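You operate a simulated robot arm through the tools that you are given. There is no shell and no other tool. Be economical: measure what you need, move in short steps, check, and stop when the job is done.

The job below is to be done with a simulated two-armed robot. You get a single attempt, and the scene is never put back.

TASK
Pick up the white bottle from the left bench with one hand, pass it to the other hand and put it on the second shelf from the bottom of the right rack. Set down upright: white bottle.

The check looks at the end state, three seconds after you hand in, the way a careful person would. Anything else that was tipped, shoved, dropped, spilled or broken makes it a failure.

THE ROBOT
Two 7-joint arms with two-finger parallel grippers on one trunk, on a base that drives. Base frame: it is fixed to the floor where the robot stands at the start and does not move with it; the origin is under the middle of the robot, x ahead of it, y to its left, z up; the surface under the hand at the start is at about z = 75. Readings come in cm, rad, newtons and seconds.
The left shoulder is at the start at [12.4, 17.1, 116.2], the right one opposite. With the tool pointing down near the work surface each hand reaches from about 10 to 88 cm from the robot's upright axis, wherever it stands, measured 20 degrees to its own side. Places, roughly: second shelf of the right rack [-40, 320, 70]. Payload 4.4 kg a hand.
Tool frame (each hand has its own): the origin (TCP) lies between the finger pads and is the grasp point; the fingertips stand 2.3 cm ahead of it; z points along the fingers, y is the line along which they close. The gripper opens to 9.4 cm. The fingers are 3.8 cm wide and 1 cm thick; the gripper's body (5.4 by 9.6 cm) begins 3.9 cm behind the TCP.
Orientation is told as [roll, pitch, yaw] about the base's x, y, z axes, in that order, counted from this pose: with the fingers straight down and closing along the base's y, the tool's x points along the base's -x, its y along +y and its z along -z.

THE INTERFACE
- The arms move only by the tool step_arm. It takes "left_rows", "right_rows" or both (then of equal length, played together; a hand with none holds still); each is a list of rows, each an object of numbers (a shift or turn left out is 0, a gripper value left out holds the last): "rx", "ry", "rz": the turn, a rotation vector about the base's x, y, z in rad; "tx", "ty", "tz": the shift along the base's x, y, z in mm; "grip": the gripper command, from -1 (shut) to 1 (fully open), values between in proportion. In form: [{"rx": .., "ry": .., "rz": .., "tx": .., "ty": .., "tz": .., "grip": ..}, ...]. A call has 1 to 10 rows; each row is the pose to reach, as a shift and turn from the pose commanded when the call began. Each row takes 0.2 s and may step no farther than 5 cm and 0.15 rad from the row before; otherwise, or with a gripper value out of range, the whole call is refused. A pose out of reach is approached as far as the arm can. The call stops where the force on the tool passes 40 N (or 10 N more than at its start, if that is more) or the arm is blocked; 0.2 s more then pass. The fingers move at their own pace (about 7.2 cm/s each) and stop on an object; they squeeze with about 24 N. The grip force told is the motor's: it shows also when the fingers shut on nothing. Time passes only in rows, and 0.2 s behind the last, so rows that repeat a pose let the fingers close. It gives the time, the measured TCP pose, the force on the tool (base axes), the opening and the grip force at its end, in the units of the frame above (readings bear some noise), with the torque about the TCP (base axes, N m) and any sound that the robot's microphone picked up.
- Cameras (640 x 400 px; columns grow to the right, rows downward): "scene" is now at [23.38, 1.08, 129.03]; the picture's right is [0.12, -0.99, 0.00], its down [-0.69, -0.08, -0.72] and it looks along [0.71, 0.08, -0.70] (base axes); focal length 270 px, centre (320, 200). "left" rides on the left gripper at [8.6, -1.6, -7.5] in its tool frame; the picture's right is [0.18, 0.98, 0.00], its down [-0.58, 0.11, -0.81] and it looks along [-0.79, 0.15, 0.59] (tool axes); focal length 243 px, centre (320, 200). "right" rides on the right gripper at [8.6, 1.6, -7.4] in its tool frame; the picture's right is [-0.18, 0.98, 0.00], its down [-0.58, -0.11, -0.81] and it looks along [-0.79, -0.15, 0.59] (tool axes); focal length 243 px, centre (320, 200).
- grab_frame(camera): a new picture of that camera. No time passes.
- raise_lower(by): slides the trunk up (or, below 0, down) by that many cm; the arms and the scene camera ride with it, the base frame stays. It gives what a move gives, with no picture.
- roll_base(legs): drives the robot by 1 to 6 legs, each [ahead, left, turn to the left] in cm, cm and rad, along the robot's own axes; the way and the turn of a leg run together, so that a leg with both is an arc; at most 150 cm and 3.142 rad a leg. The arms and the cameras ride along, it lands a little off, and it stops where it bumps. It gives what a move gives.
- aim_head(pan, tilt): turns the head with the scene camera to pan (to the left, within 1.396 rad either way) and tilt (down, from -0.506 to 1.204), counted from straight ahead of the robot. It gives what a move gives.
- pixel_to_xyz(camera, pixels): there is no depth. For up to 12 entries [column, row, z] of the newest picture of that camera ("zoom" is the newest enlarged one), the place [x, y] in the base frame at which the ray of that pixel passes the height z, good to about 0.2 cm. No time passes.
- enlarge(camera, box): a new picture of the part [left, top, right, bottom] of that camera's present view, enlarged. No time passes.
- hand_in(): hands the job in; it is judged then, once.

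Work in short steps. Measure before you move; look again where a grasp or a placing could have gone wrong, and mend it. You have 80 turns and 62 pictures in all, those below and enlarged ones among them. Open the grippers and draw the arms clear of the work before you hand the job in, unless the task says otherwise; then end with one line.

The tools are called after ">>>" as a command line: name --argument value ..., lists and objects as JSON in quotes. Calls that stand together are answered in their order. step_arm: Moves the arms, as the interface text tells. Its arguments: {"type":"object","properties":{"left_rows":{"type":"array","items":{"type":"object","properties":{"rx":{"type":"number"},"ry":{"type":"number"},"rz":{"type":"number"},"tx":{"type":"number"},"ty":{"type":"number"},"tz":{"type":"number"},"grip":{"type":"number"}}}},"right_rows":{"type":"array","items":{"type":"object","properties":{"rx":{"type":"number"},"ry":{"type":"number"},"rz":{"type":"number"},"tx":{"type":"number"},"ty":{"type":"number"},"tz":{"type":"number"},"grip":{"type":"number"}}}}},"required":[]} The other tools are called the same way: raise_lower (by) slides the trunk up or down; roll_base (legs) drives the base; aim_head (pan, tilt) turns the head that bears the scene camera; grab_frame (camera) takes a picture; pixel_to_xyz (camera, pixels) gives the place at which the rays of pixels pass given heights; enlarge (camera, box) takes an enlarged picture of a part of a camera's view; hand_in () hands the job in.

At the start:

```text
time: 0.0
left_tcp_pos: [55.96, 29.26, 100.71]
left_tool_rot: [0.001, 0.001, 0.001]
left_wrist_force: [0.4, 0.3, -0.1]
left_wrist_torque: [0.0, -0.01, 0.04]
left_width: 9.41
left_gripper_force: 0.1
right_tcp_pos: [52.91, -25.31, 97.16]
right_tool_rot: [0.0, 0.0, -0.001]
right_wrist_force: [-0.3, -0.2, 0.2]
right_wrist_torque: [-0.02, -0.04, 0.0]
right_width: 9.41
right_gripper_force: 0.1
trunk travel left (down, up): [-17.5, 21.3]
robot x, y, heading: [0.15, -0.11, -0.002]
head pan, tilt: [0.119, 0.77]
```

scene: 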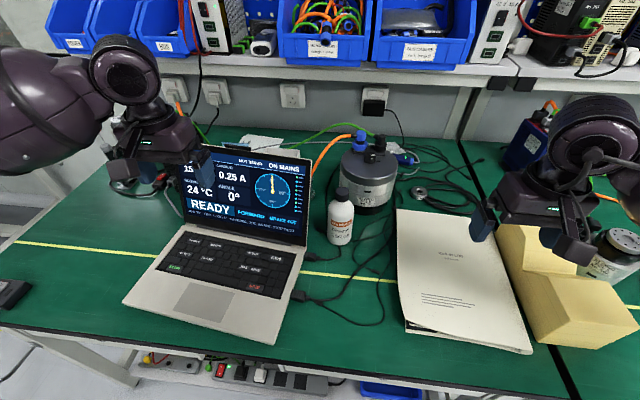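
right: 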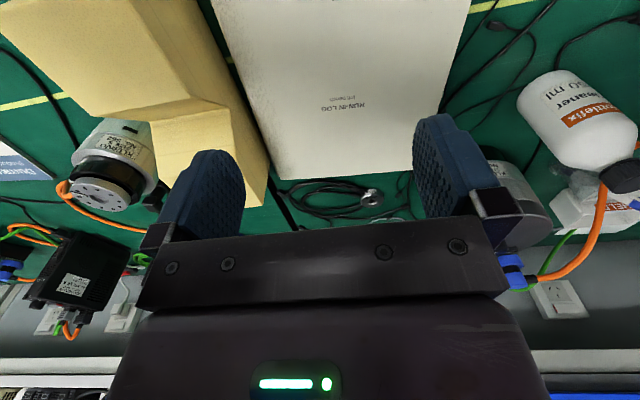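
left: 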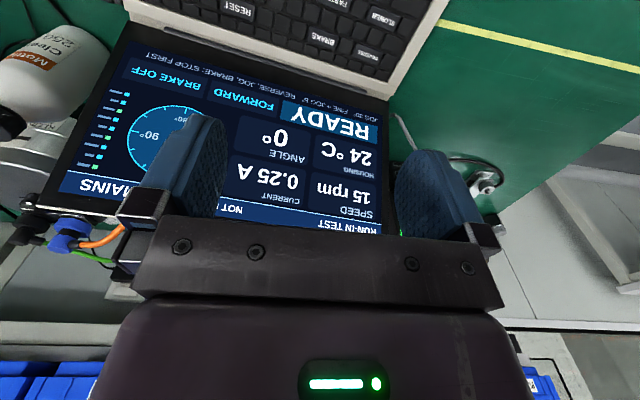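

The white bottle (about 340,215) stands right of the laptop, in front of a motor. I enlarge it to measure its base and top.

>>> enlarge --camera "scene" --box '[240, 110, 480, 260]'

>>> pixel_to_xyz --camera "scene" --pixels '[[340, 243, 75], [328, 235, 75], [352, 235, 75], [342, 188, 90], [370, 207, 75], [368, 135, 90]]'

>>> aim_head --pan 1.39 --tilt 0.3

>>> grab_frame --camera "scene"

```text
2.67 times, centred on (360, 185) of scene
```

zoom: 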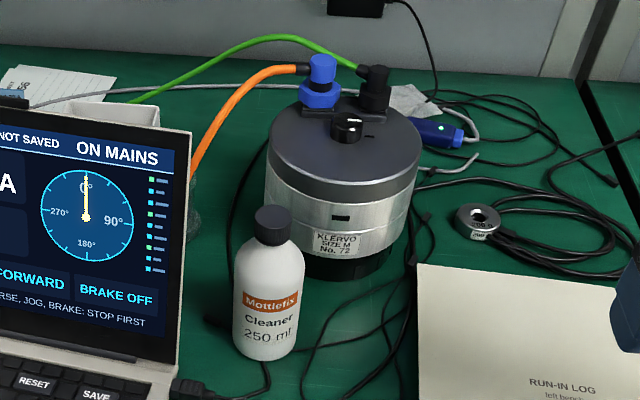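

```text
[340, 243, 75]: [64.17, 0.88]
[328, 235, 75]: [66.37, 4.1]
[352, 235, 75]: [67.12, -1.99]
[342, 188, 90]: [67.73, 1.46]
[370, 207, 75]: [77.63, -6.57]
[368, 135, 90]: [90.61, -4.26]
```

```text
time: 1.4
left_tcp_pos: [56.01, 29.22, 100.69]
left_tool_rot: [0.001, 0.0, 0.0]
left_wrist_force: [0.5, -0.6, -0.1]
left_wrist_torque: [0.0, 0.0, -0.01]
left_width: 9.4
left_gripper_force: 0.1
right_tcp_pos: [52.84, -25.32, 97.25]
right_tool_rot: [0.0, 0.002, -0.001]
right_wrist_force: [0.4, -0.5, 0.8]
right_wrist_torque: [0.02, 0.03, 0.04]
right_width: 9.38
right_gripper_force: 0.2
trunk travel left (down, up): [-17.5, 21.3]
robot x, y, heading: [-0.04, -0.0, 0.002]
head pan, tilt: [1.389, 0.3]
```

```text
57 pictures are left
```

scene: 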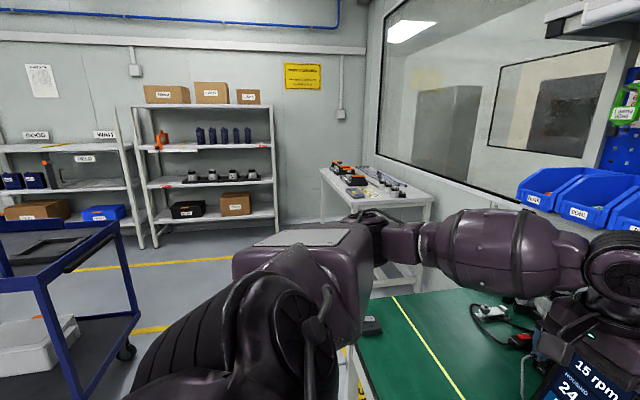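

The right rack is at (205,180), with its second shelf from the bottom at about row 180. I enlarge it to see the free space and note obstacles on the way.

>>> enlarge --camera "scene" --box '[120, 50, 340, 240]'

>>> pixel_to_xyz --camera "scene" --pixels '[[152, 188, 70], [275, 181, 70], [155, 248, 0], [280, 228, 0], [125, 355, 0], [125, 310, 60], [10, 310, 60], [325, 262, 0], [325, 172, 75], [278, 220, 20], [150, 225, 20]]'

```text
2.11 times, centred on (230, 145) of scene
```

zoom: 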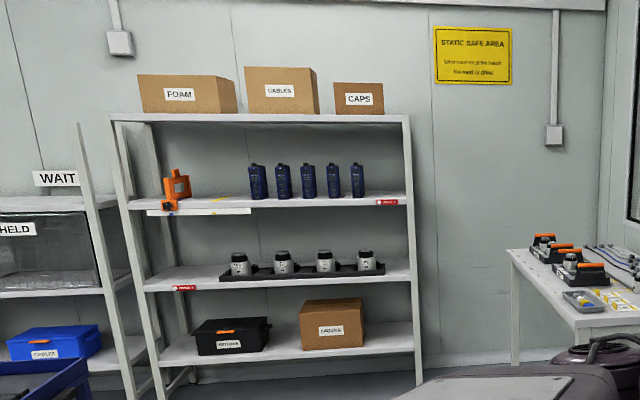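

```text
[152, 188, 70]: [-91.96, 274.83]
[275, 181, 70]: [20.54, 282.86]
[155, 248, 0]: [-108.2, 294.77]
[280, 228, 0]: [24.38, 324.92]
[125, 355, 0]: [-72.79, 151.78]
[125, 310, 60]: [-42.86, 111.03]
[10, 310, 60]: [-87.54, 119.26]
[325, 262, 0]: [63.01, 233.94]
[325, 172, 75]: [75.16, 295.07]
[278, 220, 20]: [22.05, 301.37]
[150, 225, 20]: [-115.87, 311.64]
```

Bottle sits at about (67, 1), top at about z 90.5; plan: right hand takes it by the cap from above, left hand takes the body horizontally, then drive to the rack. I turn the head back and move the right hand to hover above the bottle.

>>> aim_head --pan 0.0 --tilt 0.77

>>> step_arm --right_rows '[{"tz": 45}, {"tz": 90}, {"tz": 90, "ty": 45}, {"tz": 90, "ty": 90, "tx": 20}, {"tz": 90, "ty": 135, "tx": 40}, {"tz": 90, "ty": 180, "tx": 50}, {"tz": 90, "ty": 200, "tx": 60}, {"tz": 90, "ty": 200, "tx": 60}]'

>>> grab_frame --camera "right"

>>> grab_frame --camera "scene"

```text
time: 3.0
left_tcp_pos: [55.95, 29.19, 100.76]
left_tool_rot: [0.0, -0.001, -0.001]
left_wrist_force: [0.7, 0.7, -0.3]
left_wrist_torque: [0.02, -0.02, 0.03]
left_width: 9.39
left_gripper_force: 0.0
right_tcp_pos: [52.79, -25.35, 97.1]
right_tool_rot: [-0.001, -0.001, -0.001]
right_wrist_force: [-0.7, 0.5, 0.2]
right_wrist_torque: [0.03, -0.01, 0.0]
right_width: 9.41
right_gripper_force: 0.0
trunk travel left (down, up): [-17.5, 21.3]
robot x, y, heading: [-0.16, 0.07, 0.002]
head pan, tilt: [0.0, 0.77]
```

```text
time: 4.8
left_tcp_pos: [56.01, 29.25, 100.71]
left_tool_rot: [-0.001, -0.001, 0.0]
left_wrist_force: [0.0, -0.1, -0.1]
left_wrist_torque: [0.03, 0.05, 0.0]
left_width: 9.4
left_gripper_force: 0.1
right_tcp_pos: [58.82, -5.23, 106.38]
right_tool_rot: [0.001, -0.001, 0.0]
right_wrist_force: [-0.4, 0.4, 0.6]
right_wrist_torque: [0.02, 0.0, 0.01]
right_width: 9.42
right_gripper_force: 0.2
trunk travel left (down, up): [-17.5, 21.3]
robot x, y, heading: [0.61, 0.18, -0.001]
head pan, tilt: [0.0, 0.77]
```

```text
55 pictures are left
```

right: 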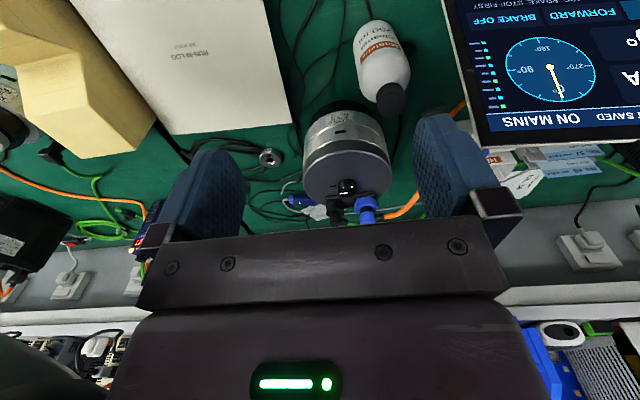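

```text
54 pictures are left
```

scene: 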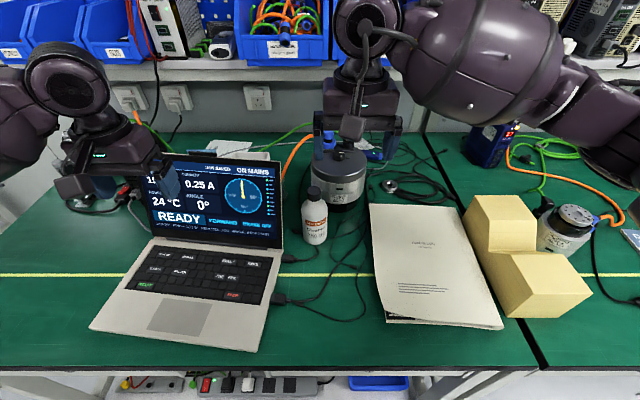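

I triangulate the cap: (391,99) in the right view, (315,191) in the scene view.

>>> pixel_to_xyz --camera "right" --pixels '[[391, 100, 87], [391, 100, 90], [391, 100, 93], [378, 25, 75]]'

>>> pixel_to_xyz --camera "scene" --pixels '[[315, 190, 87], [315, 190, 90], [315, 190, 93], [315, 243, 75], [302, 236, 75], [328, 236, 75]]'

>>> enlarge --camera "scene" --box '[270, 165, 360, 255]'

>>> enlarge --camera "right" --box '[320, 0, 448, 128]'

```text
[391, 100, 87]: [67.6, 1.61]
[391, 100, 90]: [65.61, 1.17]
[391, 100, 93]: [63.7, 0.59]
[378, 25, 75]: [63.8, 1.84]
```

```text
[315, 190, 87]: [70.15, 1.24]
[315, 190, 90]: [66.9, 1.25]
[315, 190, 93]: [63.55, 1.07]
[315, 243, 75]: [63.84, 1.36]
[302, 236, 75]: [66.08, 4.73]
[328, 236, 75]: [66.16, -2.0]
```

```text
4.44 times, centred on (315, 210) of scene
```

zoom: 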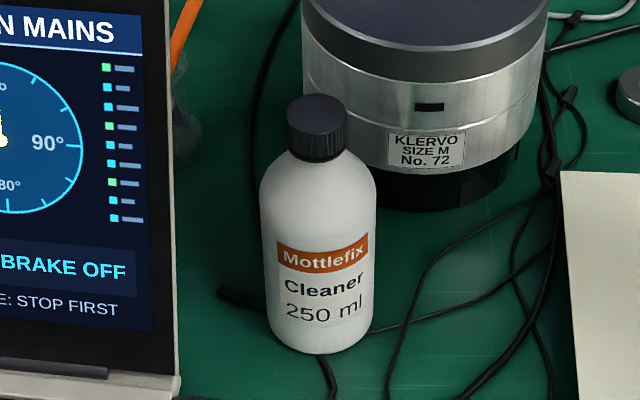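

```text
3.12 times, centred on (384, 64) of right
```

zoom: 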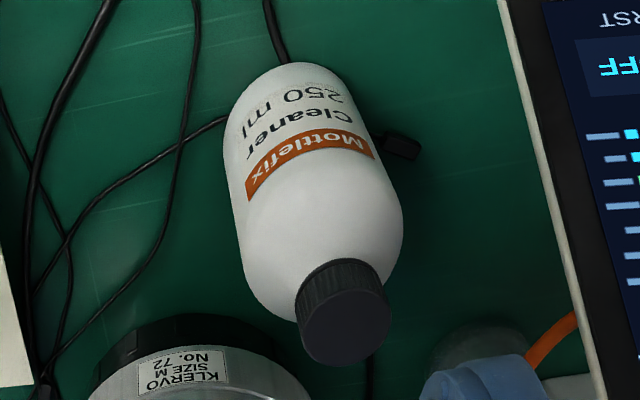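

Cap top is near (65.9, 1.2, 91), about 2.9 cm wide and 2.3 cm tall. I move over it and lower to TCP z 96 (tips above the cap), then check.

>>> step_arm --right_rows '[{"tx": 35, "ty": 32}, {"tx": 70, "ty": 64}, {"tx": 70, "ty": 64, "tz": -40}, {"tx": 70, "ty": 64, "tz": -90}, {"tx": 70, "ty": 64, "tz": -100}, {"tx": 70, "ty": 64, "tz": -100}]'

>>> grab_frame --camera "right"

>>> enlarge --camera "scene" --box '[240, 120, 400, 260]'

```text
time: 6.2
left_tcp_pos: [55.82, 29.19, 100.69]
left_tool_rot: [-0.001, 0.001, -0.001]
left_wrist_force: [0.3, -0.5, 0.1]
left_wrist_torque: [-0.01, -0.02, -0.02]
left_width: 9.42
left_gripper_force: 0.1
right_tcp_pos: [65.81, 1.04, 96.16]
right_tool_rot: [0.0, 0.0, -0.001]
right_wrist_force: [0.2, -0.4, 0.1]
right_wrist_torque: [0.0, -0.01, 0.03]
right_width: 9.4
right_gripper_force: 0.0
trunk travel left (down, up): [-17.5, 21.3]
robot x, y, heading: [0.32, 0.22, -0.003]
head pan, tilt: [0.0, 0.77]
```

```text
51 pictures are left
```

right: 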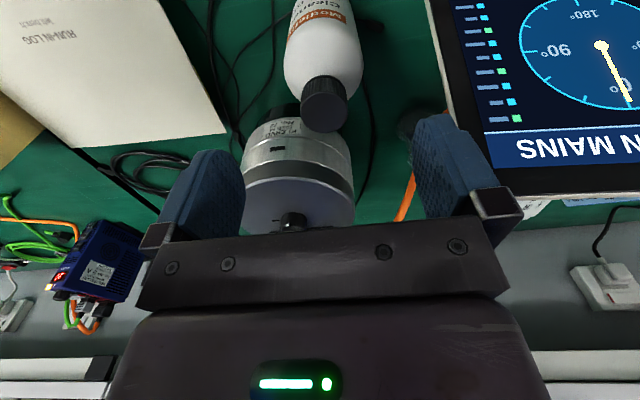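

```text
2.86 times, centred on (320, 190) of scene
```

zoom: 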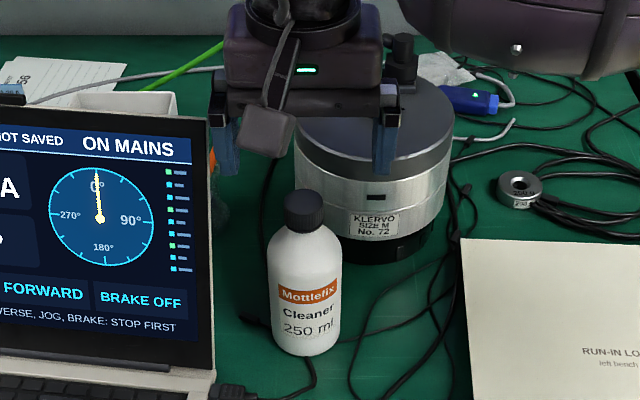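

Cap top centre appears at (325,110) in the right view; I compute its location at candidate heights.

>>> pixel_to_xyz --camera "right" --pixels '[[325, 111, 90], [325, 111, 91], [325, 111, 92], [302, 105, 91], [347, 105, 91], [325, 131, 91], [325, 91, 91]]'

>>> pixel_to_xyz --camera "zoom" --pixels '[[304, 203, 90], [304, 203, 91], [304, 203, 92], [305, 356, 75], [268, 330, 75], [342, 325, 75]]'

```text
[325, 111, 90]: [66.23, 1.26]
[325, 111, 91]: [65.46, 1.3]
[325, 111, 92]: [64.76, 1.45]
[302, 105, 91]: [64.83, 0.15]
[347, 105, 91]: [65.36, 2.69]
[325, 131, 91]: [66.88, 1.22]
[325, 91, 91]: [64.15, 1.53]
```

```text
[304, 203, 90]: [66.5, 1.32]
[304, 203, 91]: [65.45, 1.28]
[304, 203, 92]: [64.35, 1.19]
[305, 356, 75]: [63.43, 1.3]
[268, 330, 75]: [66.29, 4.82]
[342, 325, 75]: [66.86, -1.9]
```

Both views agree: cap centre ≈ (65.7, 1.3), top ≈ 90.8. I descend to TCP z 89.7 and close.

>>> step_arm --right_rows '[{"ty": 2, "tz": -20}, {"ty": 2, "tz": -45}, {"ty": 2, "tz": -64}, {"ty": 2, "tz": -64}]'

>>> step_arm --right_rows '[{"grip": 0}, {"grip": -1}, {"grip": -1}, {"grip": -1}, {"grip": -1}]'

>>> enlarge --camera "scene" --box '[240, 120, 400, 260]'

```text
time: 7.2
left_tcp_pos: [55.88, 29.27, 100.82]
left_tool_rot: [0.001, 0.0, -0.002]
left_wrist_force: [-0.9, 0.4, -0.4]
left_wrist_torque: [0.0, 0.0, -0.02]
left_width: 9.41
left_gripper_force: 0.0
right_tcp_pos: [65.78, 1.14, 89.7]
right_tool_rot: [-0.001, 0.0, 0.001]
right_wrist_force: [0.6, -0.1, -0.3]
right_wrist_torque: [0.01, 0.02, 0.01]
right_width: 9.4
right_gripper_force: 0.0
trunk travel left (down, up): [-17.5, 21.3]
robot x, y, heading: [-0.12, -0.03, 0.001]
head pan, tilt: [0.0, 0.77]
```

```text
time: 8.4
left_tcp_pos: [55.92, 29.22, 100.99]
left_tool_rot: [0.0, -0.002, 0.0]
left_wrist_force: [-0.4, 0.3, -0.1]
left_wrist_torque: [0.02, 0.02, 0.03]
left_width: 9.4
left_gripper_force: 0.0
right_tcp_pos: [65.77, 1.28, 89.84]
right_tool_rot: [0.001, -0.003, 0.0]
right_wrist_force: [0.8, -0.7, 3.1]
right_wrist_torque: [0.07, -0.11, -0.01]
right_width: 2.9
right_gripper_force: 23.6
trunk travel left (down, up): [-17.5, 21.3]
robot x, y, heading: [-0.05, -0.19, 0.002]
head pan, tilt: [0.0, 0.77]
```

```text
2.86 times, centred on (320, 190) of scene
```

zoom: 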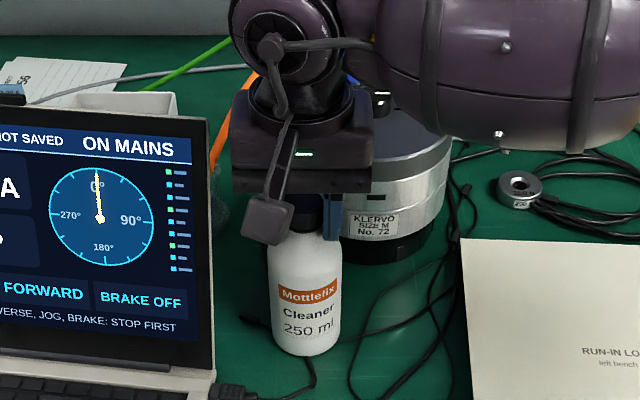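

The cap is held (2.9 cm, 23.6 N). I lift straight up 15 cm and check nothing clings to the bottle.

>>> step_arm --right_rows '[{"tz": 15}, {"tz": 40}, {"tz": 80}, {"tz": 120}, {"tz": 160}, {"tz": 160}]'

>>> grab_frame --camera "scene"

```text
time: 9.8
left_tcp_pos: [55.98, 29.16, 100.71]
left_tool_rot: [-0.001, 0.001, -0.001]
left_wrist_force: [-0.6, 0.6, 0.7]
left_wrist_torque: [-0.01, 0.01, 0.03]
left_width: 9.41
left_gripper_force: 0.0
right_tcp_pos: [65.95, 1.2, 105.85]
right_tool_rot: [0.0, 0.004, 0.001]
right_wrist_force: [-0.5, -0.3, -3.3]
right_wrist_torque: [-0.02, 0.03, -0.03]
right_width: 2.89
right_gripper_force: 23.9
trunk travel left (down, up): [-17.5, 21.3]
robot x, y, heading: [-0.11, -0.49, 0.002]
head pan, tilt: [0.0, 0.77]
```

```text
48 pictures are left
```

scene: 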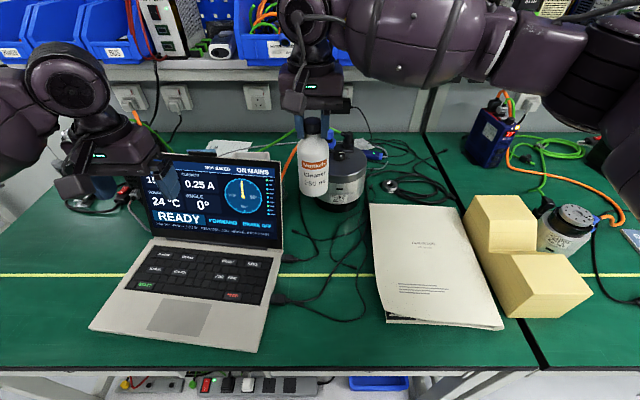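

Bottle is lifted cleanly. Before backing off I check the floor space on both sides with the head.

>>> aim_head --pan 1.39 --tilt 0.75

>>> grab_frame --camera "scene"

>>> pixel_to_xyz --camera "scene" --pixels '[[100, 200, 0], [200, 200, 0], [300, 200, 0], [100, 100, 0], [100, 300, 0], [10, 390, 0], [10, 200, 0], [10, 100, 0]]'

>>> aim_head --pan -1.39 --tilt 0.6

>>> grab_frame --camera "scene"

```text
time: 11.3
left_tcp_pos: [55.87, 29.11, 100.77]
left_tool_rot: [0.0, 0.001, -0.002]
left_wrist_force: [0.4, 0.1, 0.0]
left_wrist_torque: [0.0, 0.0, 0.02]
left_width: 9.4
left_gripper_force: 0.1
right_tcp_pos: [65.96, 1.36, 105.91]
right_tool_rot: [0.001, 0.0, 0.002]
right_wrist_force: [-0.3, 0.0, -2.5]
right_wrist_torque: [0.02, 0.0, -0.02]
right_width: 2.91
right_gripper_force: 24.2
trunk travel left (down, up): [-17.5, 21.3]
robot x, y, heading: [0.19, -0.02, -0.002]
head pan, tilt: [1.389, 0.75]
```

```text
47 pictures are left
```

scene: 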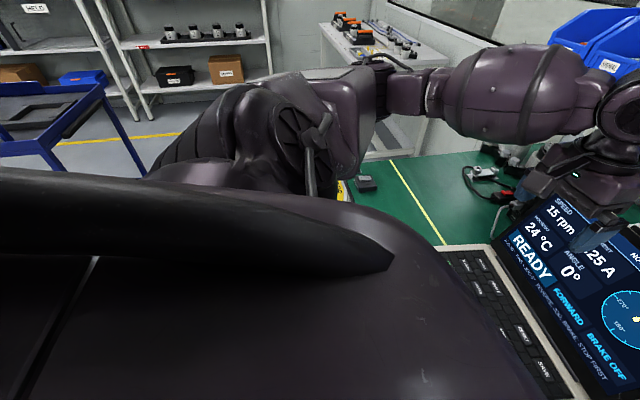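

```text
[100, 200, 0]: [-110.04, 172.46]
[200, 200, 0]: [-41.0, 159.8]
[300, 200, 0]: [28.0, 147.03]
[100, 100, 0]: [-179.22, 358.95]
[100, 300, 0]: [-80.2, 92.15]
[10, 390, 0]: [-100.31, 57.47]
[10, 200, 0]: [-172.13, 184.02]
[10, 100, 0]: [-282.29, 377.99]
```

```text
time: 13.8
left_tcp_pos: [55.95, 29.24, 100.75]
left_tool_rot: [-0.001, 0.0, 0.001]
left_wrist_force: [0.3, -0.1, 0.2]
left_wrist_torque: [0.01, 0.01, -0.02]
left_width: 9.42
left_gripper_force: 0.1
right_tcp_pos: [65.97, 1.19, 105.89]
right_tool_rot: [0.002, 0.0, 0.0]
right_wrist_force: [-0.2, -0.3, -2.6]
right_wrist_torque: [0.01, 0.01, -0.02]
right_width: 2.91
right_gripper_force: 24.0
trunk travel left (down, up): [-17.5, 21.3]
robot x, y, heading: [-0.18, 0.17, 0.006]
head pan, tilt: [-1.389, 0.6]
```

```text
46 pictures are left
```

scene: 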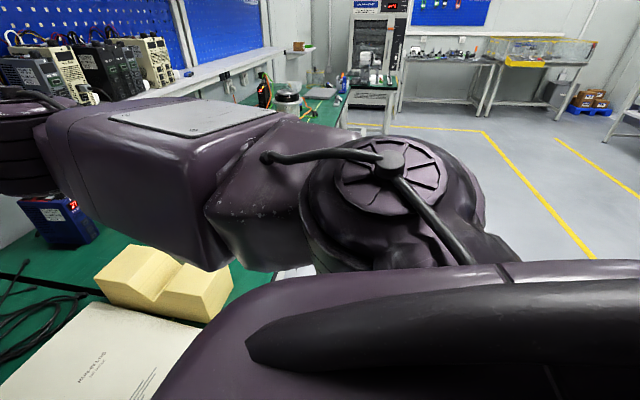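

Behind and right is free; the trolley stays at about x<-70, y>90. I back off 45 cm from the bench and face the head forward for the handover.

>>> roll_base --legs '[[-45, 0, 0]]'

>>> aim_head --pan 0.1 --tilt 0.6

```text
time: 16.5
left_tcp_pos: [11.31, 29.15, 100.78]
left_tool_rot: [0.001, -0.001, -0.004]
left_wrist_force: [-0.7, 0.1, 0.6]
left_wrist_torque: [0.01, -0.01, 0.0]
left_width: 9.39
left_gripper_force: 0.1
right_tcp_pos: [21.14, 1.18, 105.89]
right_tool_rot: [0.0, -0.001, -0.003]
right_wrist_force: [0.3, 0.1, -1.4]
right_wrist_torque: [0.0, -0.03, 0.06]
right_width: 2.91
right_gripper_force: 24.3
trunk travel left (down, up): [-17.5, 21.3]
robot x, y, heading: [-44.65, -0.07, -0.003]
head pan, tilt: [-1.389, 0.6]
```

```text
time: 18.1
left_tcp_pos: [11.42, 29.12, 100.83]
left_tool_rot: [-0.001, 0.0, -0.003]
left_wrist_force: [-0.1, 0.1, -0.5]
left_wrist_torque: [0.02, 0.0, 0.02]
left_width: 9.4
left_gripper_force: 0.1
right_tcp_pos: [21.07, 1.12, 105.81]
right_tool_rot: [0.001, 0.001, -0.003]
right_wrist_force: [0.1, 0.4, -2.8]
right_wrist_torque: [-0.01, 0.02, -0.03]
right_width: 2.92
right_gripper_force: 24.2
trunk travel left (down, up): [-17.5, 21.3]
robot x, y, heading: [-44.57, 0.02, -0.002]
head pan, tilt: [0.099, 0.6]
```

Left hand now pitches up to point forward 30° below horizontal, drawing back a little; the right hand lifts the bottle a bit and shifts left.

>>> step_arm --left_rows '[{"ry": -0.15, "tx": -8, "ty": 0}, {"ry": -0.3, "tx": -16}, {"ry": -0.45, "tx": -24}, {"ry": -0.6, "tx": -32}, {"ry": -0.75, "tx": -40}, {"ry": -0.9, "tx": -40}, {"ry": -1.047, "tx": -40}, {"ry": -1.047, "tx": -40}]' --right_rows '[{"tz": 20}, {"tz": 40}, {"tz": 60}, {"tz": 80}, {"tz": 80, "ty": 20}, {"tz": 80, "ty": 40}, {"tz": 80, "ty": 40}, {"tz": 80, "ty": 40}]'

>>> grab_frame --camera "scene"

>>> grab_frame --camera "left"

```text
time: 19.9
left_tcp_pos: [9.03, 29.64, 98.74]
left_tool_rot: [0.005, -1.049, -0.006]
left_wrist_force: [0.8, 0.1, 0.0]
left_wrist_torque: [0.0, 0.01, -0.01]
left_width: 9.39
left_gripper_force: 0.0
left hand out of reach, approached as far as the arm can: row 5, 6, 7, 8
right_tcp_pos: [21.3, 5.26, 113.92]
right_tool_rot: [0.0, 0.0, -0.004]
right_wrist_force: [0.4, 0.4, -2.2]
right_wrist_torque: [0.02, -0.02, -0.03]
right_width: 2.9
right_gripper_force: 24.4
trunk travel left (down, up): [-17.5, 21.3]
robot x, y, heading: [-44.63, 0.01, -0.003]
head pan, tilt: [0.099, 0.6]
```

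```text
45 pictures are left
```

scene: 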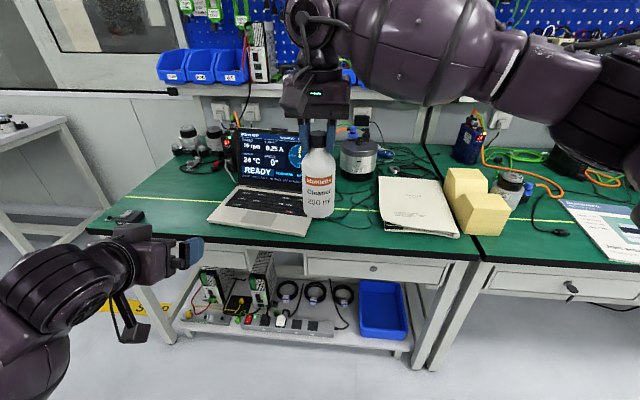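

```text
44 pictures are left
```

left: 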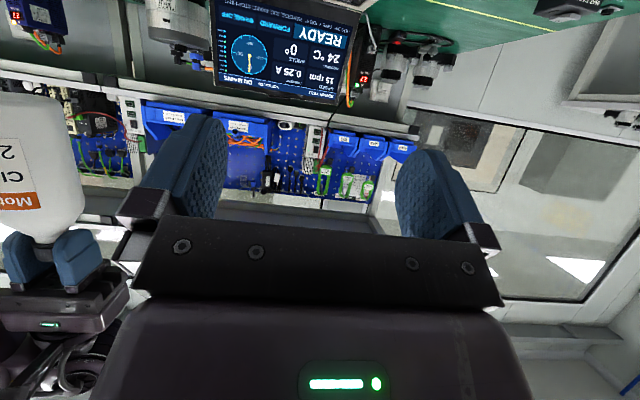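

Left hand points forward at (9.0, 29.6, 98.7). I bring it up to z≈105.5 and sideways behind the bottle (bottle axis at ~(21.3, 5.2), bottom ≈99).

>>> step_arm --left_rows '[{"tz": 35}, {"tz": 68}, {"tz": 68, "ty": -40}, {"tz": 68, "ty": -80}, {"tz": 68, "ty": -120}, {"tz": 68, "ty": -160}, {"tz": 68, "ty": -200}, {"tz": 68, "ty": -240}, {"tz": 68, "ty": -240}]'

>>> grab_frame --camera "scene"

>>> grab_frame --camera "left"

```text
time: 21.6
left_tcp_pos: [11.28, 14.86, 103.84]
left_tool_rot: [0.409, -1.052, -0.222]
left_wrist_force: [-0.4, 0.4, -0.5]
left_wrist_torque: [0.0, 0.02, 0.01]
left_width: 9.41
left_gripper_force: 0.0
left hand out of reach, approached as far as the arm can: row 1, 2, 3, 4, 5
right_tcp_pos: [21.23, 5.26, 113.77]
right_tool_rot: [-0.002, 0.0, -0.002]
right_wrist_force: [-0.3, -0.1, -2.6]
right_wrist_torque: [0.0, 0.01, -0.01]
right_width: 2.94
right_gripper_force: 24.4
trunk travel left (down, up): [-17.5, 21.3]
robot x, y, heading: [-44.69, 0.24, -0.003]
head pan, tilt: [0.099, 0.6]
stopped in row 8 (left hand): the arm was blocked; the commanded pose is now the measured one
```

```text
43 pictures are left
```

scene: 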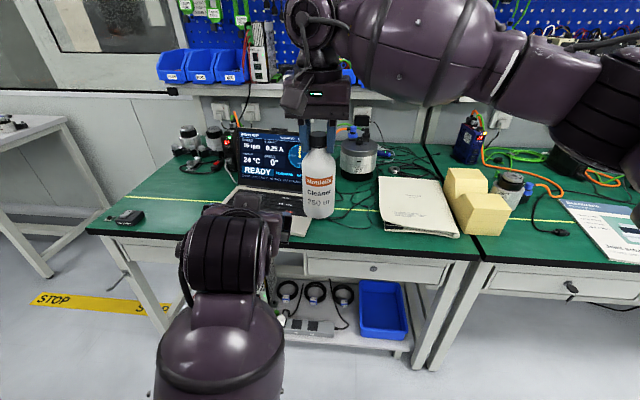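

```text
42 pictures are left
```

left: 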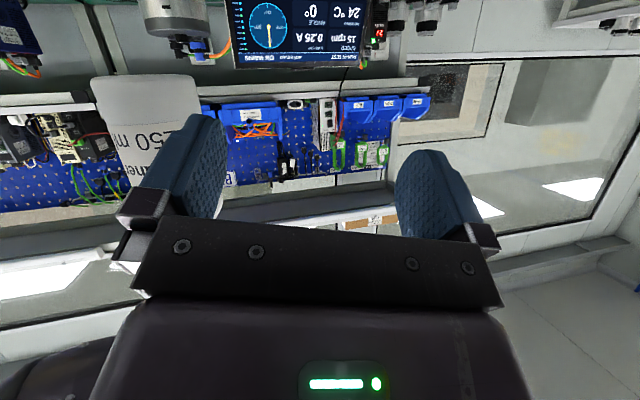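

The left arm is too folded there and was blocked. I move the handover spot farther out and to the left (≈(27, 15)), while the left hand goes outward, forward and gets its orientation corrected.

>>> step_arm --left_rows '[{"ty": 30, "tx": 5}, {"ty": 60, "tx": 15, "rx": -0.07, "rz": -0.04}, {"ty": 90, "tx": 30, "rx": -0.14, "ry": 0.01, "rz": -0.09}, {"ty": 110, "tx": 40, "tz": 10, "rx": -0.203, "ry": 0.02, "rz": -0.133}, {"ty": 110, "tx": 40, "tz": 20, "rx": -0.203, "ry": 0.02, "rz": -0.133}, {"ty": 110, "tx": 40, "tz": 20, "rx": -0.203, "ry": 0.02, "rz": -0.133}]' --right_rows '[{"tx": 30}, {"tx": 60}, {"tx": 60, "ty": 30}, {"tx": 60, "ty": 60}, {"tx": 60, "ty": 100}, {"tx": 60, "ty": 100}]'

>>> grab_frame --camera "scene"

```text
time: 23.0
left_tcp_pos: [15.12, 25.72, 106.02]
left_tool_rot: [-0.012, -1.054, 0.01]
left_wrist_force: [-0.1, -0.1, -0.6]
left_wrist_torque: [-0.05, 0.0, 0.03]
left_width: 9.42
left_gripper_force: 0.1
right_tcp_pos: [27.34, 15.05, 113.76]
right_tool_rot: [-0.001, -0.001, -0.005]
right_wrist_force: [-1.4, 0.5, -2.7]
right_wrist_torque: [0.01, 0.01, -0.04]
right_width: 2.93
right_gripper_force: 24.2
trunk travel left (down, up): [-17.5, 21.3]
robot x, y, heading: [-44.88, 0.25, -0.005]
head pan, tilt: [0.099, 0.6]
```

```text
41 pictures are left
```

scene: 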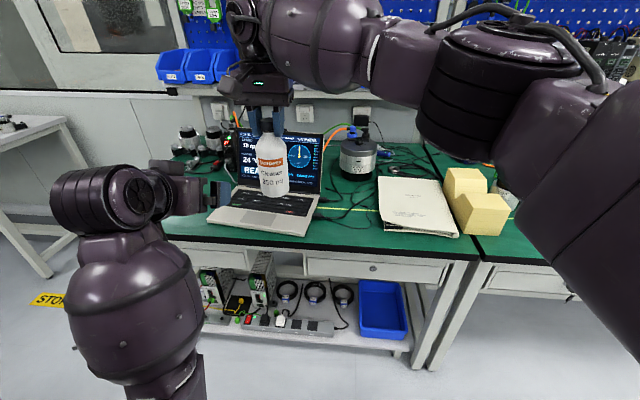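

Orientation is right now. I slide the left hand sideways to y≈15.1, still 7 cm behind the bottle.

>>> step_arm --left_rows '[{"ty": -35}, {"ty": -70}, {"ty": -106}, {"ty": -106}]'

>>> grab_frame --camera "left"

>>> grab_frame --camera "scene"

```text
time: 24.0
left_tcp_pos: [15.06, 15.14, 105.78]
left_tool_rot: [-0.013, -1.055, 0.011]
left_wrist_force: [0.6, -0.1, 0.8]
left_wrist_torque: [0.0, -0.02, -0.02]
left_width: 9.41
left_gripper_force: 0.1
right_tcp_pos: [27.27, 15.18, 113.87]
right_tool_rot: [0.0, 0.001, -0.005]
right_wrist_force: [0.1, 0.2, -2.9]
right_wrist_torque: [-0.01, 0.0, 0.0]
right_width: 2.92
right_gripper_force: 23.8
trunk travel left (down, up): [-17.5, 21.3]
robot x, y, heading: [-44.22, 0.07, 0.0]
head pan, tilt: [0.099, 0.6]
```

```text
40 pictures are left
```

left: 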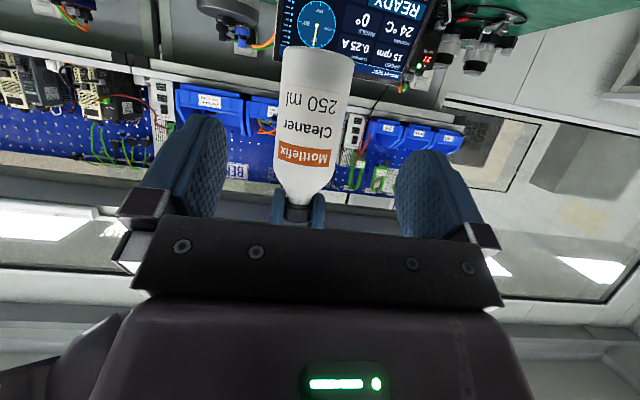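

```text
39 pictures are left
```

scene: 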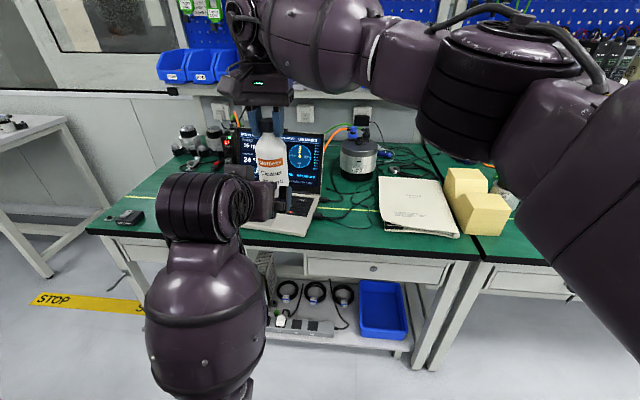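

Bottle is centred between the fingers (col ~317). I advance 10.7 cm in x so the pads straddle the body, staying clear of the palm.

>>> step_arm --left_rows '[{"tx": 35}, {"tx": 65}, {"tx": 90}, {"tx": 107}, {"tx": 107}]'

>>> grab_frame --camera "left"

>>> enlarge --camera "scene" --box '[180, 60, 360, 240]'

```text
time: 25.2
left_tcp_pos: [25.97, 15.14, 105.91]
left_tool_rot: [-0.013, -1.054, 0.013]
left_wrist_force: [-0.3, 0.2, 0.3]
left_wrist_torque: [-0.01, -0.03, 0.01]
left_width: 9.4
left_gripper_force: 0.1
right_tcp_pos: [27.27, 15.21, 113.96]
right_tool_rot: [-0.001, 0.001, -0.003]
right_wrist_force: [-0.2, 0.7, -1.8]
right_wrist_torque: [0.04, 0.01, -0.01]
right_width: 2.93
right_gripper_force: 24.0
trunk travel left (down, up): [-17.5, 21.3]
robot x, y, heading: [-44.73, -0.13, -0.002]
head pan, tilt: [0.099, 0.6]
```

```text
38 pictures are left
```

left: 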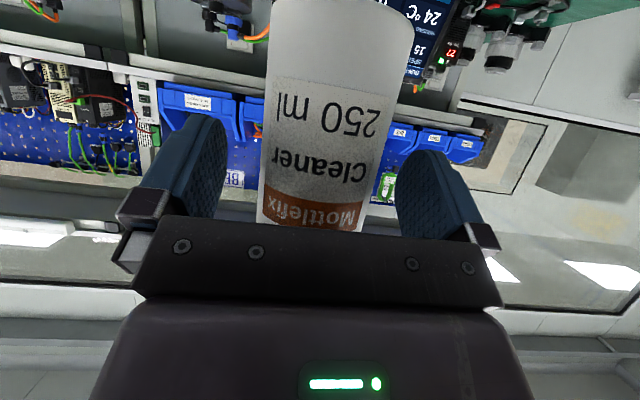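

```text
2.22 times, centred on (270, 150) of scene
```

zoom: 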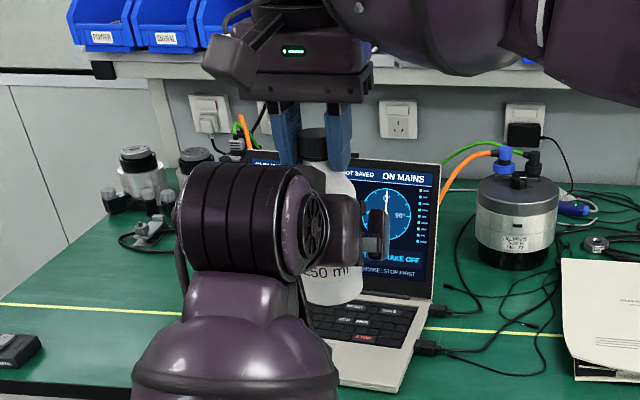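

Bottle is between the left fingers with no contact force. I close the left gripper.

>>> step_arm --left_rows '[{"grip": 0.5}, {"grip": -1}, {"grip": -1}, {"grip": -1}, {"grip": -1}]'

>>> grab_frame --camera "left"

```text
time: 26.4
left_tcp_pos: [26.03, 15.2, 105.93]
left_tool_rot: [-0.013, -1.054, 0.012]
left_wrist_force: [1.4, 0.2, -0.7]
left_wrist_torque: [0.21, 0.08, 0.03]
left_width: 5.85
left_gripper_force: 23.7
right_tcp_pos: [27.28, 15.25, 113.79]
right_tool_rot: [-0.001, 0.0, -0.003]
right_wrist_force: [-1.8, -1.8, -2.7]
right_wrist_torque: [-0.26, 0.07, -0.01]
right_width: 2.92
right_gripper_force: 24.5
trunk travel left (down, up): [-17.5, 21.3]
robot x, y, heading: [-44.45, 0.34, -0.001]
head pan, tilt: [0.099, 0.6]
```

```text
36 pictures are left
```

left: 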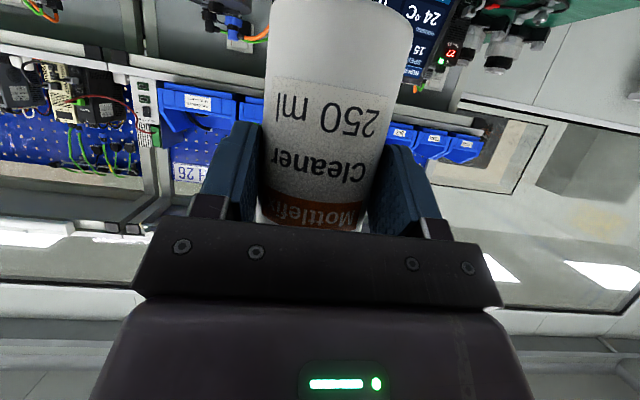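

The left hand holds the body (5.85 cm). I open the right gripper and raise it straight off, then carry it right.

>>> step_arm --right_rows '[{"grip": 0.2}, {"grip": 0.2}, {"grip": 0.2}]'

>>> step_arm --right_rows '[{"tz": 15}, {"tz": 45}, {"tz": 80}, {"tz": 80, "ty": -40}, {"tz": 80, "ty": -85}, {"tz": 80, "ty": -130}, {"tz": 80, "ty": -175}, {"tz": 50, "ty": -215}, {"tz": 30, "ty": -255, "tx": -40}, {"tz": 10, "ty": -300, "tx": -60}]'

>>> grab_frame --camera "scene"

```text
time: 27.2
left_tcp_pos: [25.96, 15.23, 105.92]
left_tool_rot: [-0.014, -1.053, 0.012]
left_wrist_force: [-0.6, 0.2, -0.7]
left_wrist_torque: [0.0, 0.04, -0.01]
left_width: 5.84
left_gripper_force: 23.6
right_tcp_pos: [27.25, 15.17, 113.92]
right_tool_rot: [0.0, 0.0, -0.004]
right_wrist_force: [-1.1, 0.2, 0.4]
right_wrist_torque: [-0.01, -0.02, 0.01]
right_width: 5.63
right_gripper_force: 0.1
trunk travel left (down, up): [-17.5, 21.3]
robot x, y, heading: [-44.66, 0.07, -0.006]
head pan, tilt: [0.099, 0.6]
```

```text
refused: row 9 steps farther than a row can; nothing moved
```

```text
35 pictures are left
```

scene: 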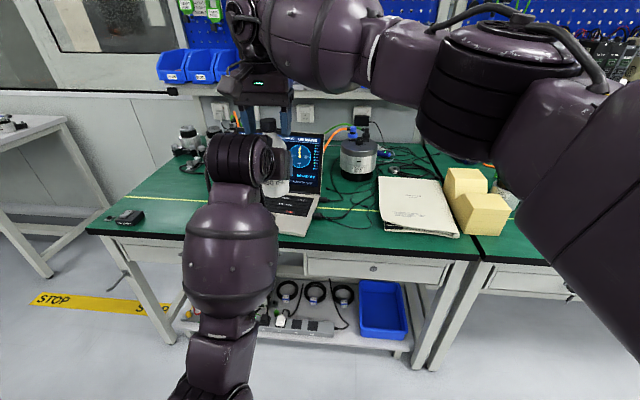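

Released fine; that retreat was refused for a long step, so I retry with shorter ones.

>>> step_arm --right_rows '[{"tz": 15}, {"tz": 45}, {"tz": 80}, {"tz": 80, "ty": -40}, {"tz": 80, "ty": -80}, {"tz": 80, "ty": -120}, {"tz": 80, "ty": -160}, {"tz": 80, "ty": -200}, {"tz": 60, "ty": -235, "tx": -20}, {"tz": 40, "ty": -265, "tx": -45}]'

>>> grab_frame --camera "scene"

```text
time: 29.4
left_tcp_pos: [25.91, 15.07, 105.95]
left_tool_rot: [-0.012, -1.056, 0.01]
left_wrist_force: [0.3, 0.3, -0.4]
left_wrist_torque: [0.0, 0.0, 0.02]
left_width: 5.86
left_gripper_force: 24.0
right_tcp_pos: [22.66, -11.35, 117.77]
right_tool_rot: [0.0, 0.0, -0.005]
right_wrist_force: [-0.1, -0.5, 0.5]
right_wrist_torque: [0.02, -0.01, -0.06]
right_width: 5.63
right_gripper_force: 0.0
trunk travel left (down, up): [-17.5, 21.3]
robot x, y, heading: [-44.51, 0.23, -0.006]
head pan, tilt: [0.099, 0.6]
```

```text
34 pictures are left
```

scene: 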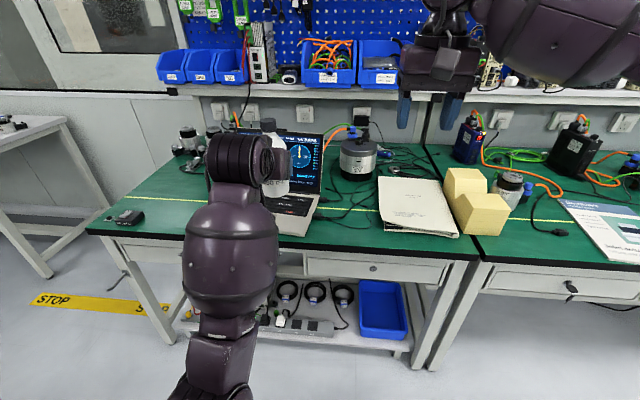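

Bottle is held by the left hand alone. I tuck both arms closer before driving.

>>> step_arm --left_rows '[{"tx": -15, "ty": 5}, {"tx": -35, "ty": 15}, {"tx": -60, "ty": 25}, {"tx": -85, "ty": 35}, {"tx": -100, "ty": 40}, {"tx": -110, "ty": 50}]' --right_rows '[{"ty": -35, "tx": -25}, {"ty": -70, "tx": -55, "tz": -10}, {"ty": -100, "tx": -85, "tz": -30}, {"ty": -130, "tx": -115, "tz": -50}, {"ty": -150, "tx": -145, "tz": -80}, {"ty": -150, "tx": -165, "tz": -110}]'

>>> aim_head --pan 1.2 --tilt 0.5

>>> grab_frame --camera "scene"

>>> grab_frame --camera "left"

```text
time: 30.8
left_tcp_pos: [14.81, 20.13, 105.92]
left_tool_rot: [-0.014, -1.053, 0.014]
left_wrist_force: [0.2, -0.1, 0.0]
left_wrist_torque: [-0.01, 0.03, 0.01]
left_width: 5.82
left_gripper_force: 24.3
right_tcp_pos: [6.25, -26.43, 106.85]
right_tool_rot: [0.0, 0.0, -0.003]
right_wrist_force: [0.5, 0.2, 0.0]
right_wrist_torque: [-0.04, -0.02, 0.01]
right_width: 5.67
right_gripper_force: 0.1
trunk travel left (down, up): [-17.5, 21.3]
robot x, y, heading: [-44.82, -0.05, 0.002]
head pan, tilt: [0.099, 0.6]
```

```text
time: 32.2
left_tcp_pos: [14.85, 20.14, 105.96]
left_tool_rot: [-0.013, -1.054, 0.011]
left_wrist_force: [0.3, 0.1, 0.6]
left_wrist_torque: [0.0, 0.03, 0.02]
left_width: 5.86
left_gripper_force: 23.9
right_tcp_pos: [6.3, -26.52, 106.67]
right_tool_rot: [0.0, 0.0, -0.004]
right_wrist_force: [0.9, 0.0, -0.6]
right_wrist_torque: [-0.02, 0.0, -0.01]
right_width: 5.67
right_gripper_force: 0.0
trunk travel left (down, up): [-17.5, 21.3]
robot x, y, heading: [-44.5, 0.02, 0.002]
head pan, tilt: [1.201, 0.499]
```

```text
33 pictures are left
```

scene: 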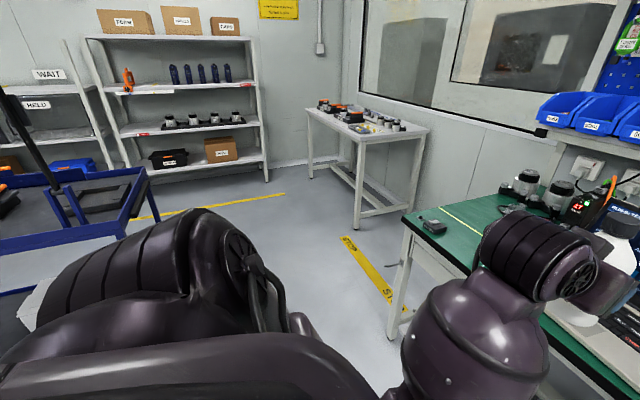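

```text
32 pictures are left
```

left: 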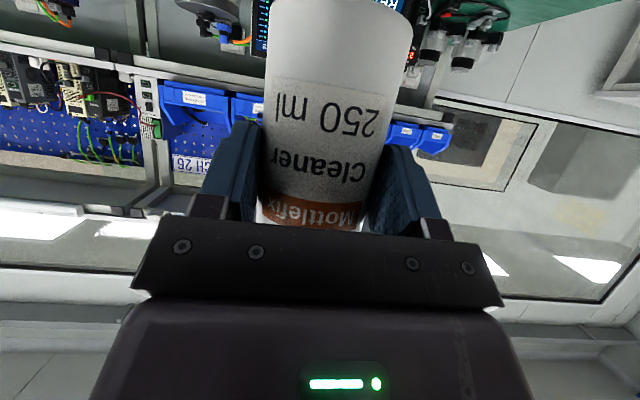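

Bottle still firm. I measure the rack leg, table leg, trolley corner and bench leg positions for the drive.

>>> pixel_to_xyz --camera "scene" --pixels '[[267, 181, 0], [359, 230, 0], [311, 177, 0], [392, 340, 0], [402, 220, 75], [150, 172, 80], [150, 172, 70], [118, 233, 80], [128, 166, 0], [307, 110, 75], [250, 124, 70], [122, 137, 70]]'

```text
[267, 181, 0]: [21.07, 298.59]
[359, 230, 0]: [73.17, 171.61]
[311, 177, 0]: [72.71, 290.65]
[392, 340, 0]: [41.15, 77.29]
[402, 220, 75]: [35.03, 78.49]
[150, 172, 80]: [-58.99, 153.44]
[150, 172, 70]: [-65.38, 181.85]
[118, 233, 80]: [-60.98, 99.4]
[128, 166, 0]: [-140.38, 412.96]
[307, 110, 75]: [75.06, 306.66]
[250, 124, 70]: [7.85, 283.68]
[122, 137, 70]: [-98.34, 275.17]
```

Corridor between trolley (x≈-60) and bench corner (x≈35). I move to (-25,-15), turn left, and drive to about (-10, 55), then look.

>>> roll_base --legs '[[20, -15, 0], [0, 0, 1.571], [70, -15, 0]]'

>>> aim_head --pan 0.5 --tilt 0.6

>>> grab_frame --camera "scene"

>>> pixel_to_xyz --camera "scene" --pixels '[[100, 200, 0], [200, 200, 0], [320, 200, 0], [100, 200, 70], [200, 200, 70], [320, 200, 70]]'

```text
time: 41.4
left_tcp_pos: [-30.66, 113.74, 105.81]
left_tool_rot: [-0.015, -1.055, 1.591]
left_wrist_force: [0.2, 0.3, 0.0]
left_wrist_torque: [-0.02, 0.02, -0.03]
left_width: 5.82
left_gripper_force: 24.5
right_tcp_pos: [16.01, 105.44, 106.86]
right_tool_rot: [0.0, -0.002, 1.576]
right_wrist_force: [0.2, 0.0, -0.7]
right_wrist_torque: [-0.02, -0.01, -0.01]
right_width: 5.64
right_gripper_force: 0.1
trunk travel left (down, up): [-17.5, 21.3]
robot x, y, heading: [-10.16, 54.74, 1.575]
head pan, tilt: [1.201, 0.499]
```

```text
time: 42.5
left_tcp_pos: [-30.71, 113.74, 105.93]
left_tool_rot: [-0.015, -1.054, 1.592]
left_wrist_force: [0.0, -0.5, 0.0]
left_wrist_torque: [-0.03, 0.0, 0.0]
left_width: 5.84
left_gripper_force: 23.6
right_tcp_pos: [15.95, 105.51, 106.8]
right_tool_rot: [0.001, 0.001, 1.577]
right_wrist_force: [-0.6, -0.5, -0.2]
right_wrist_torque: [0.02, -0.02, 0.04]
right_width: 5.62
right_gripper_force: 0.1
trunk travel left (down, up): [-17.5, 21.3]
robot x, y, heading: [-10.02, 54.23, 1.579]
head pan, tilt: [0.499, 0.6]
```

```text
31 pictures are left
```

scene: 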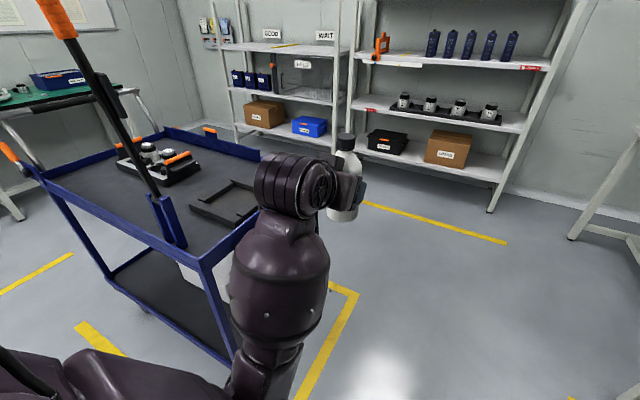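

```text
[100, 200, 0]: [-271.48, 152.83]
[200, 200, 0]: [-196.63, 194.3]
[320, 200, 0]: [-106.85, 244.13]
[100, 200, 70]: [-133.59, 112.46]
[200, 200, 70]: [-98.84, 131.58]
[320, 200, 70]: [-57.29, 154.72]
```

I measure the trolley's near corner (208,262), far corner (262,158), and its foot (232,360).

>>> pixel_to_xyz --camera "scene" --pixels '[[208, 262, 85], [208, 262, 75], [208, 262, 65], [262, 158, 85], [262, 158, 75], [230, 355, 10], [345, 400, 0], [355, 292, 0], [490, 211, 0], [250, 320, 100]]'

```text
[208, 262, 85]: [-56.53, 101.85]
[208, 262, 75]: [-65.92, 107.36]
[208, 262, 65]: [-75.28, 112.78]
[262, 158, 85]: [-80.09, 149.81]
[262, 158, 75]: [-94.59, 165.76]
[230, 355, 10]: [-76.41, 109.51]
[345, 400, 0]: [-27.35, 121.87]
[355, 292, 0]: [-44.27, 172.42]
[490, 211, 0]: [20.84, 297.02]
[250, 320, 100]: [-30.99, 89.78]
```

Trolley clearance is ample (elbow at x≈-33, trolley right edge ≈ -68 or beyond). I drive forward 140 cm, then look at the rack shelf closely.

>>> roll_base --legs '[[140, 0, 0], [0, 40, 0]]'

>>> aim_head --pan 0.1 --tilt 0.65

>>> grab_frame --camera "scene"

```text
time: 53.2
left_tcp_pos: [-71.95, 255.02, 105.91]
left_tool_rot: [-0.015, -1.054, 1.584]
left_wrist_force: [-0.1, 0.0, -0.6]
left_wrist_torque: [-0.04, 0.03, -0.01]
left_width: 5.82
left_gripper_force: 24.2
right_tcp_pos: [-25.42, 246.46, 106.75]
right_tool_rot: [0.0, 0.001, 1.57]
right_wrist_force: [-0.3, -0.5, 0.6]
right_wrist_torque: [-0.03, 0.0, -0.02]
right_width: 5.64
right_gripper_force: 0.0
trunk travel left (down, up): [-17.5, 21.3]
robot x, y, heading: [-51.32, 195.36, 1.568]
head pan, tilt: [0.499, 0.6]
```

```text
time: 54.1
left_tcp_pos: [-72.04, 255.04, 106.01]
left_tool_rot: [-0.012, -1.053, 1.585]
left_wrist_force: [-0.8, 0.0, -0.9]
left_wrist_torque: [-0.05, -0.03, -0.01]
left_width: 5.83
left_gripper_force: 24.2
right_tcp_pos: [-25.4, 246.46, 106.83]
right_tool_rot: [0.0, 0.0, 1.568]
right_wrist_force: [-0.6, -0.1, 0.8]
right_wrist_torque: [-0.02, -0.01, 0.01]
right_width: 5.64
right_gripper_force: 0.0
trunk travel left (down, up): [-17.5, 21.3]
robot x, y, heading: [-51.63, 195.51, 1.571]
head pan, tilt: [0.099, 0.649]
```

```text
30 pictures are left
```

scene: 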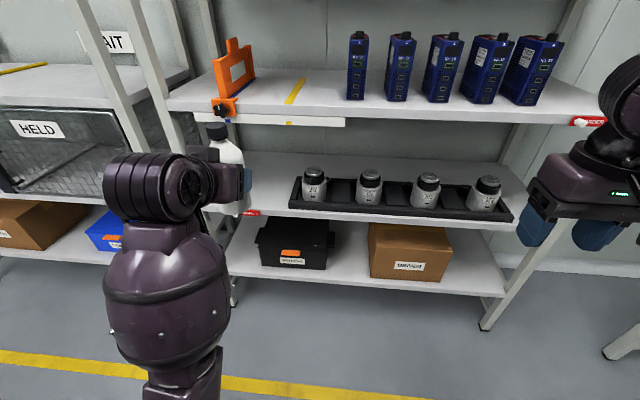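

I enlarge the shelf and compute heights assuming the front plane of the rack at y≈297 (leg foot at (483,330)).

>>> enlarge --camera "scene" --box '[180, 110, 540, 335]'

>>> pixel_to_xyz --camera "scene" --pixels '[[483, 330, 0], [400, 223, 60], [400, 223, 65], [400, 223, 70], [400, 119, 100], [400, 119, 105], [295, 205, 70], [285, 205, 65], [250, 214, 65], [250, 214, 70], [526, 196, 65], [248, 152, 65]]'

```text
1.78 times, centred on (360, 222) of scene
```

zoom: 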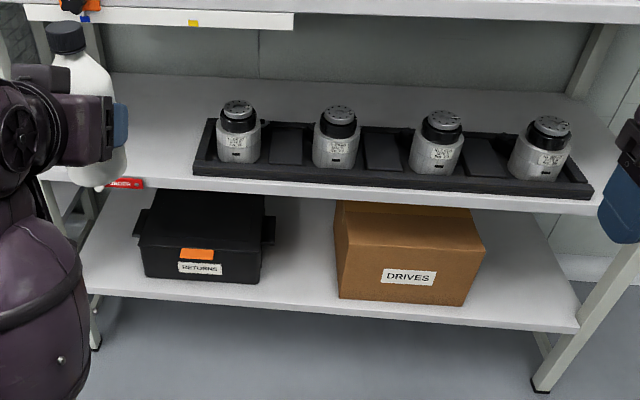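

```text
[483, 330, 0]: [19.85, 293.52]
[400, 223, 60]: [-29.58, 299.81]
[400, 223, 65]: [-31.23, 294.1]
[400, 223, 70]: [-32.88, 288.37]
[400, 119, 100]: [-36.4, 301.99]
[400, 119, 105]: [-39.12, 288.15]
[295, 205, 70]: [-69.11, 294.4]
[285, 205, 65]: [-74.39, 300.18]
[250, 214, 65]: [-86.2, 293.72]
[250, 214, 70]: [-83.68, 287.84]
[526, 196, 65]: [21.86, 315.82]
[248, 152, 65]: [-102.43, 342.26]
```

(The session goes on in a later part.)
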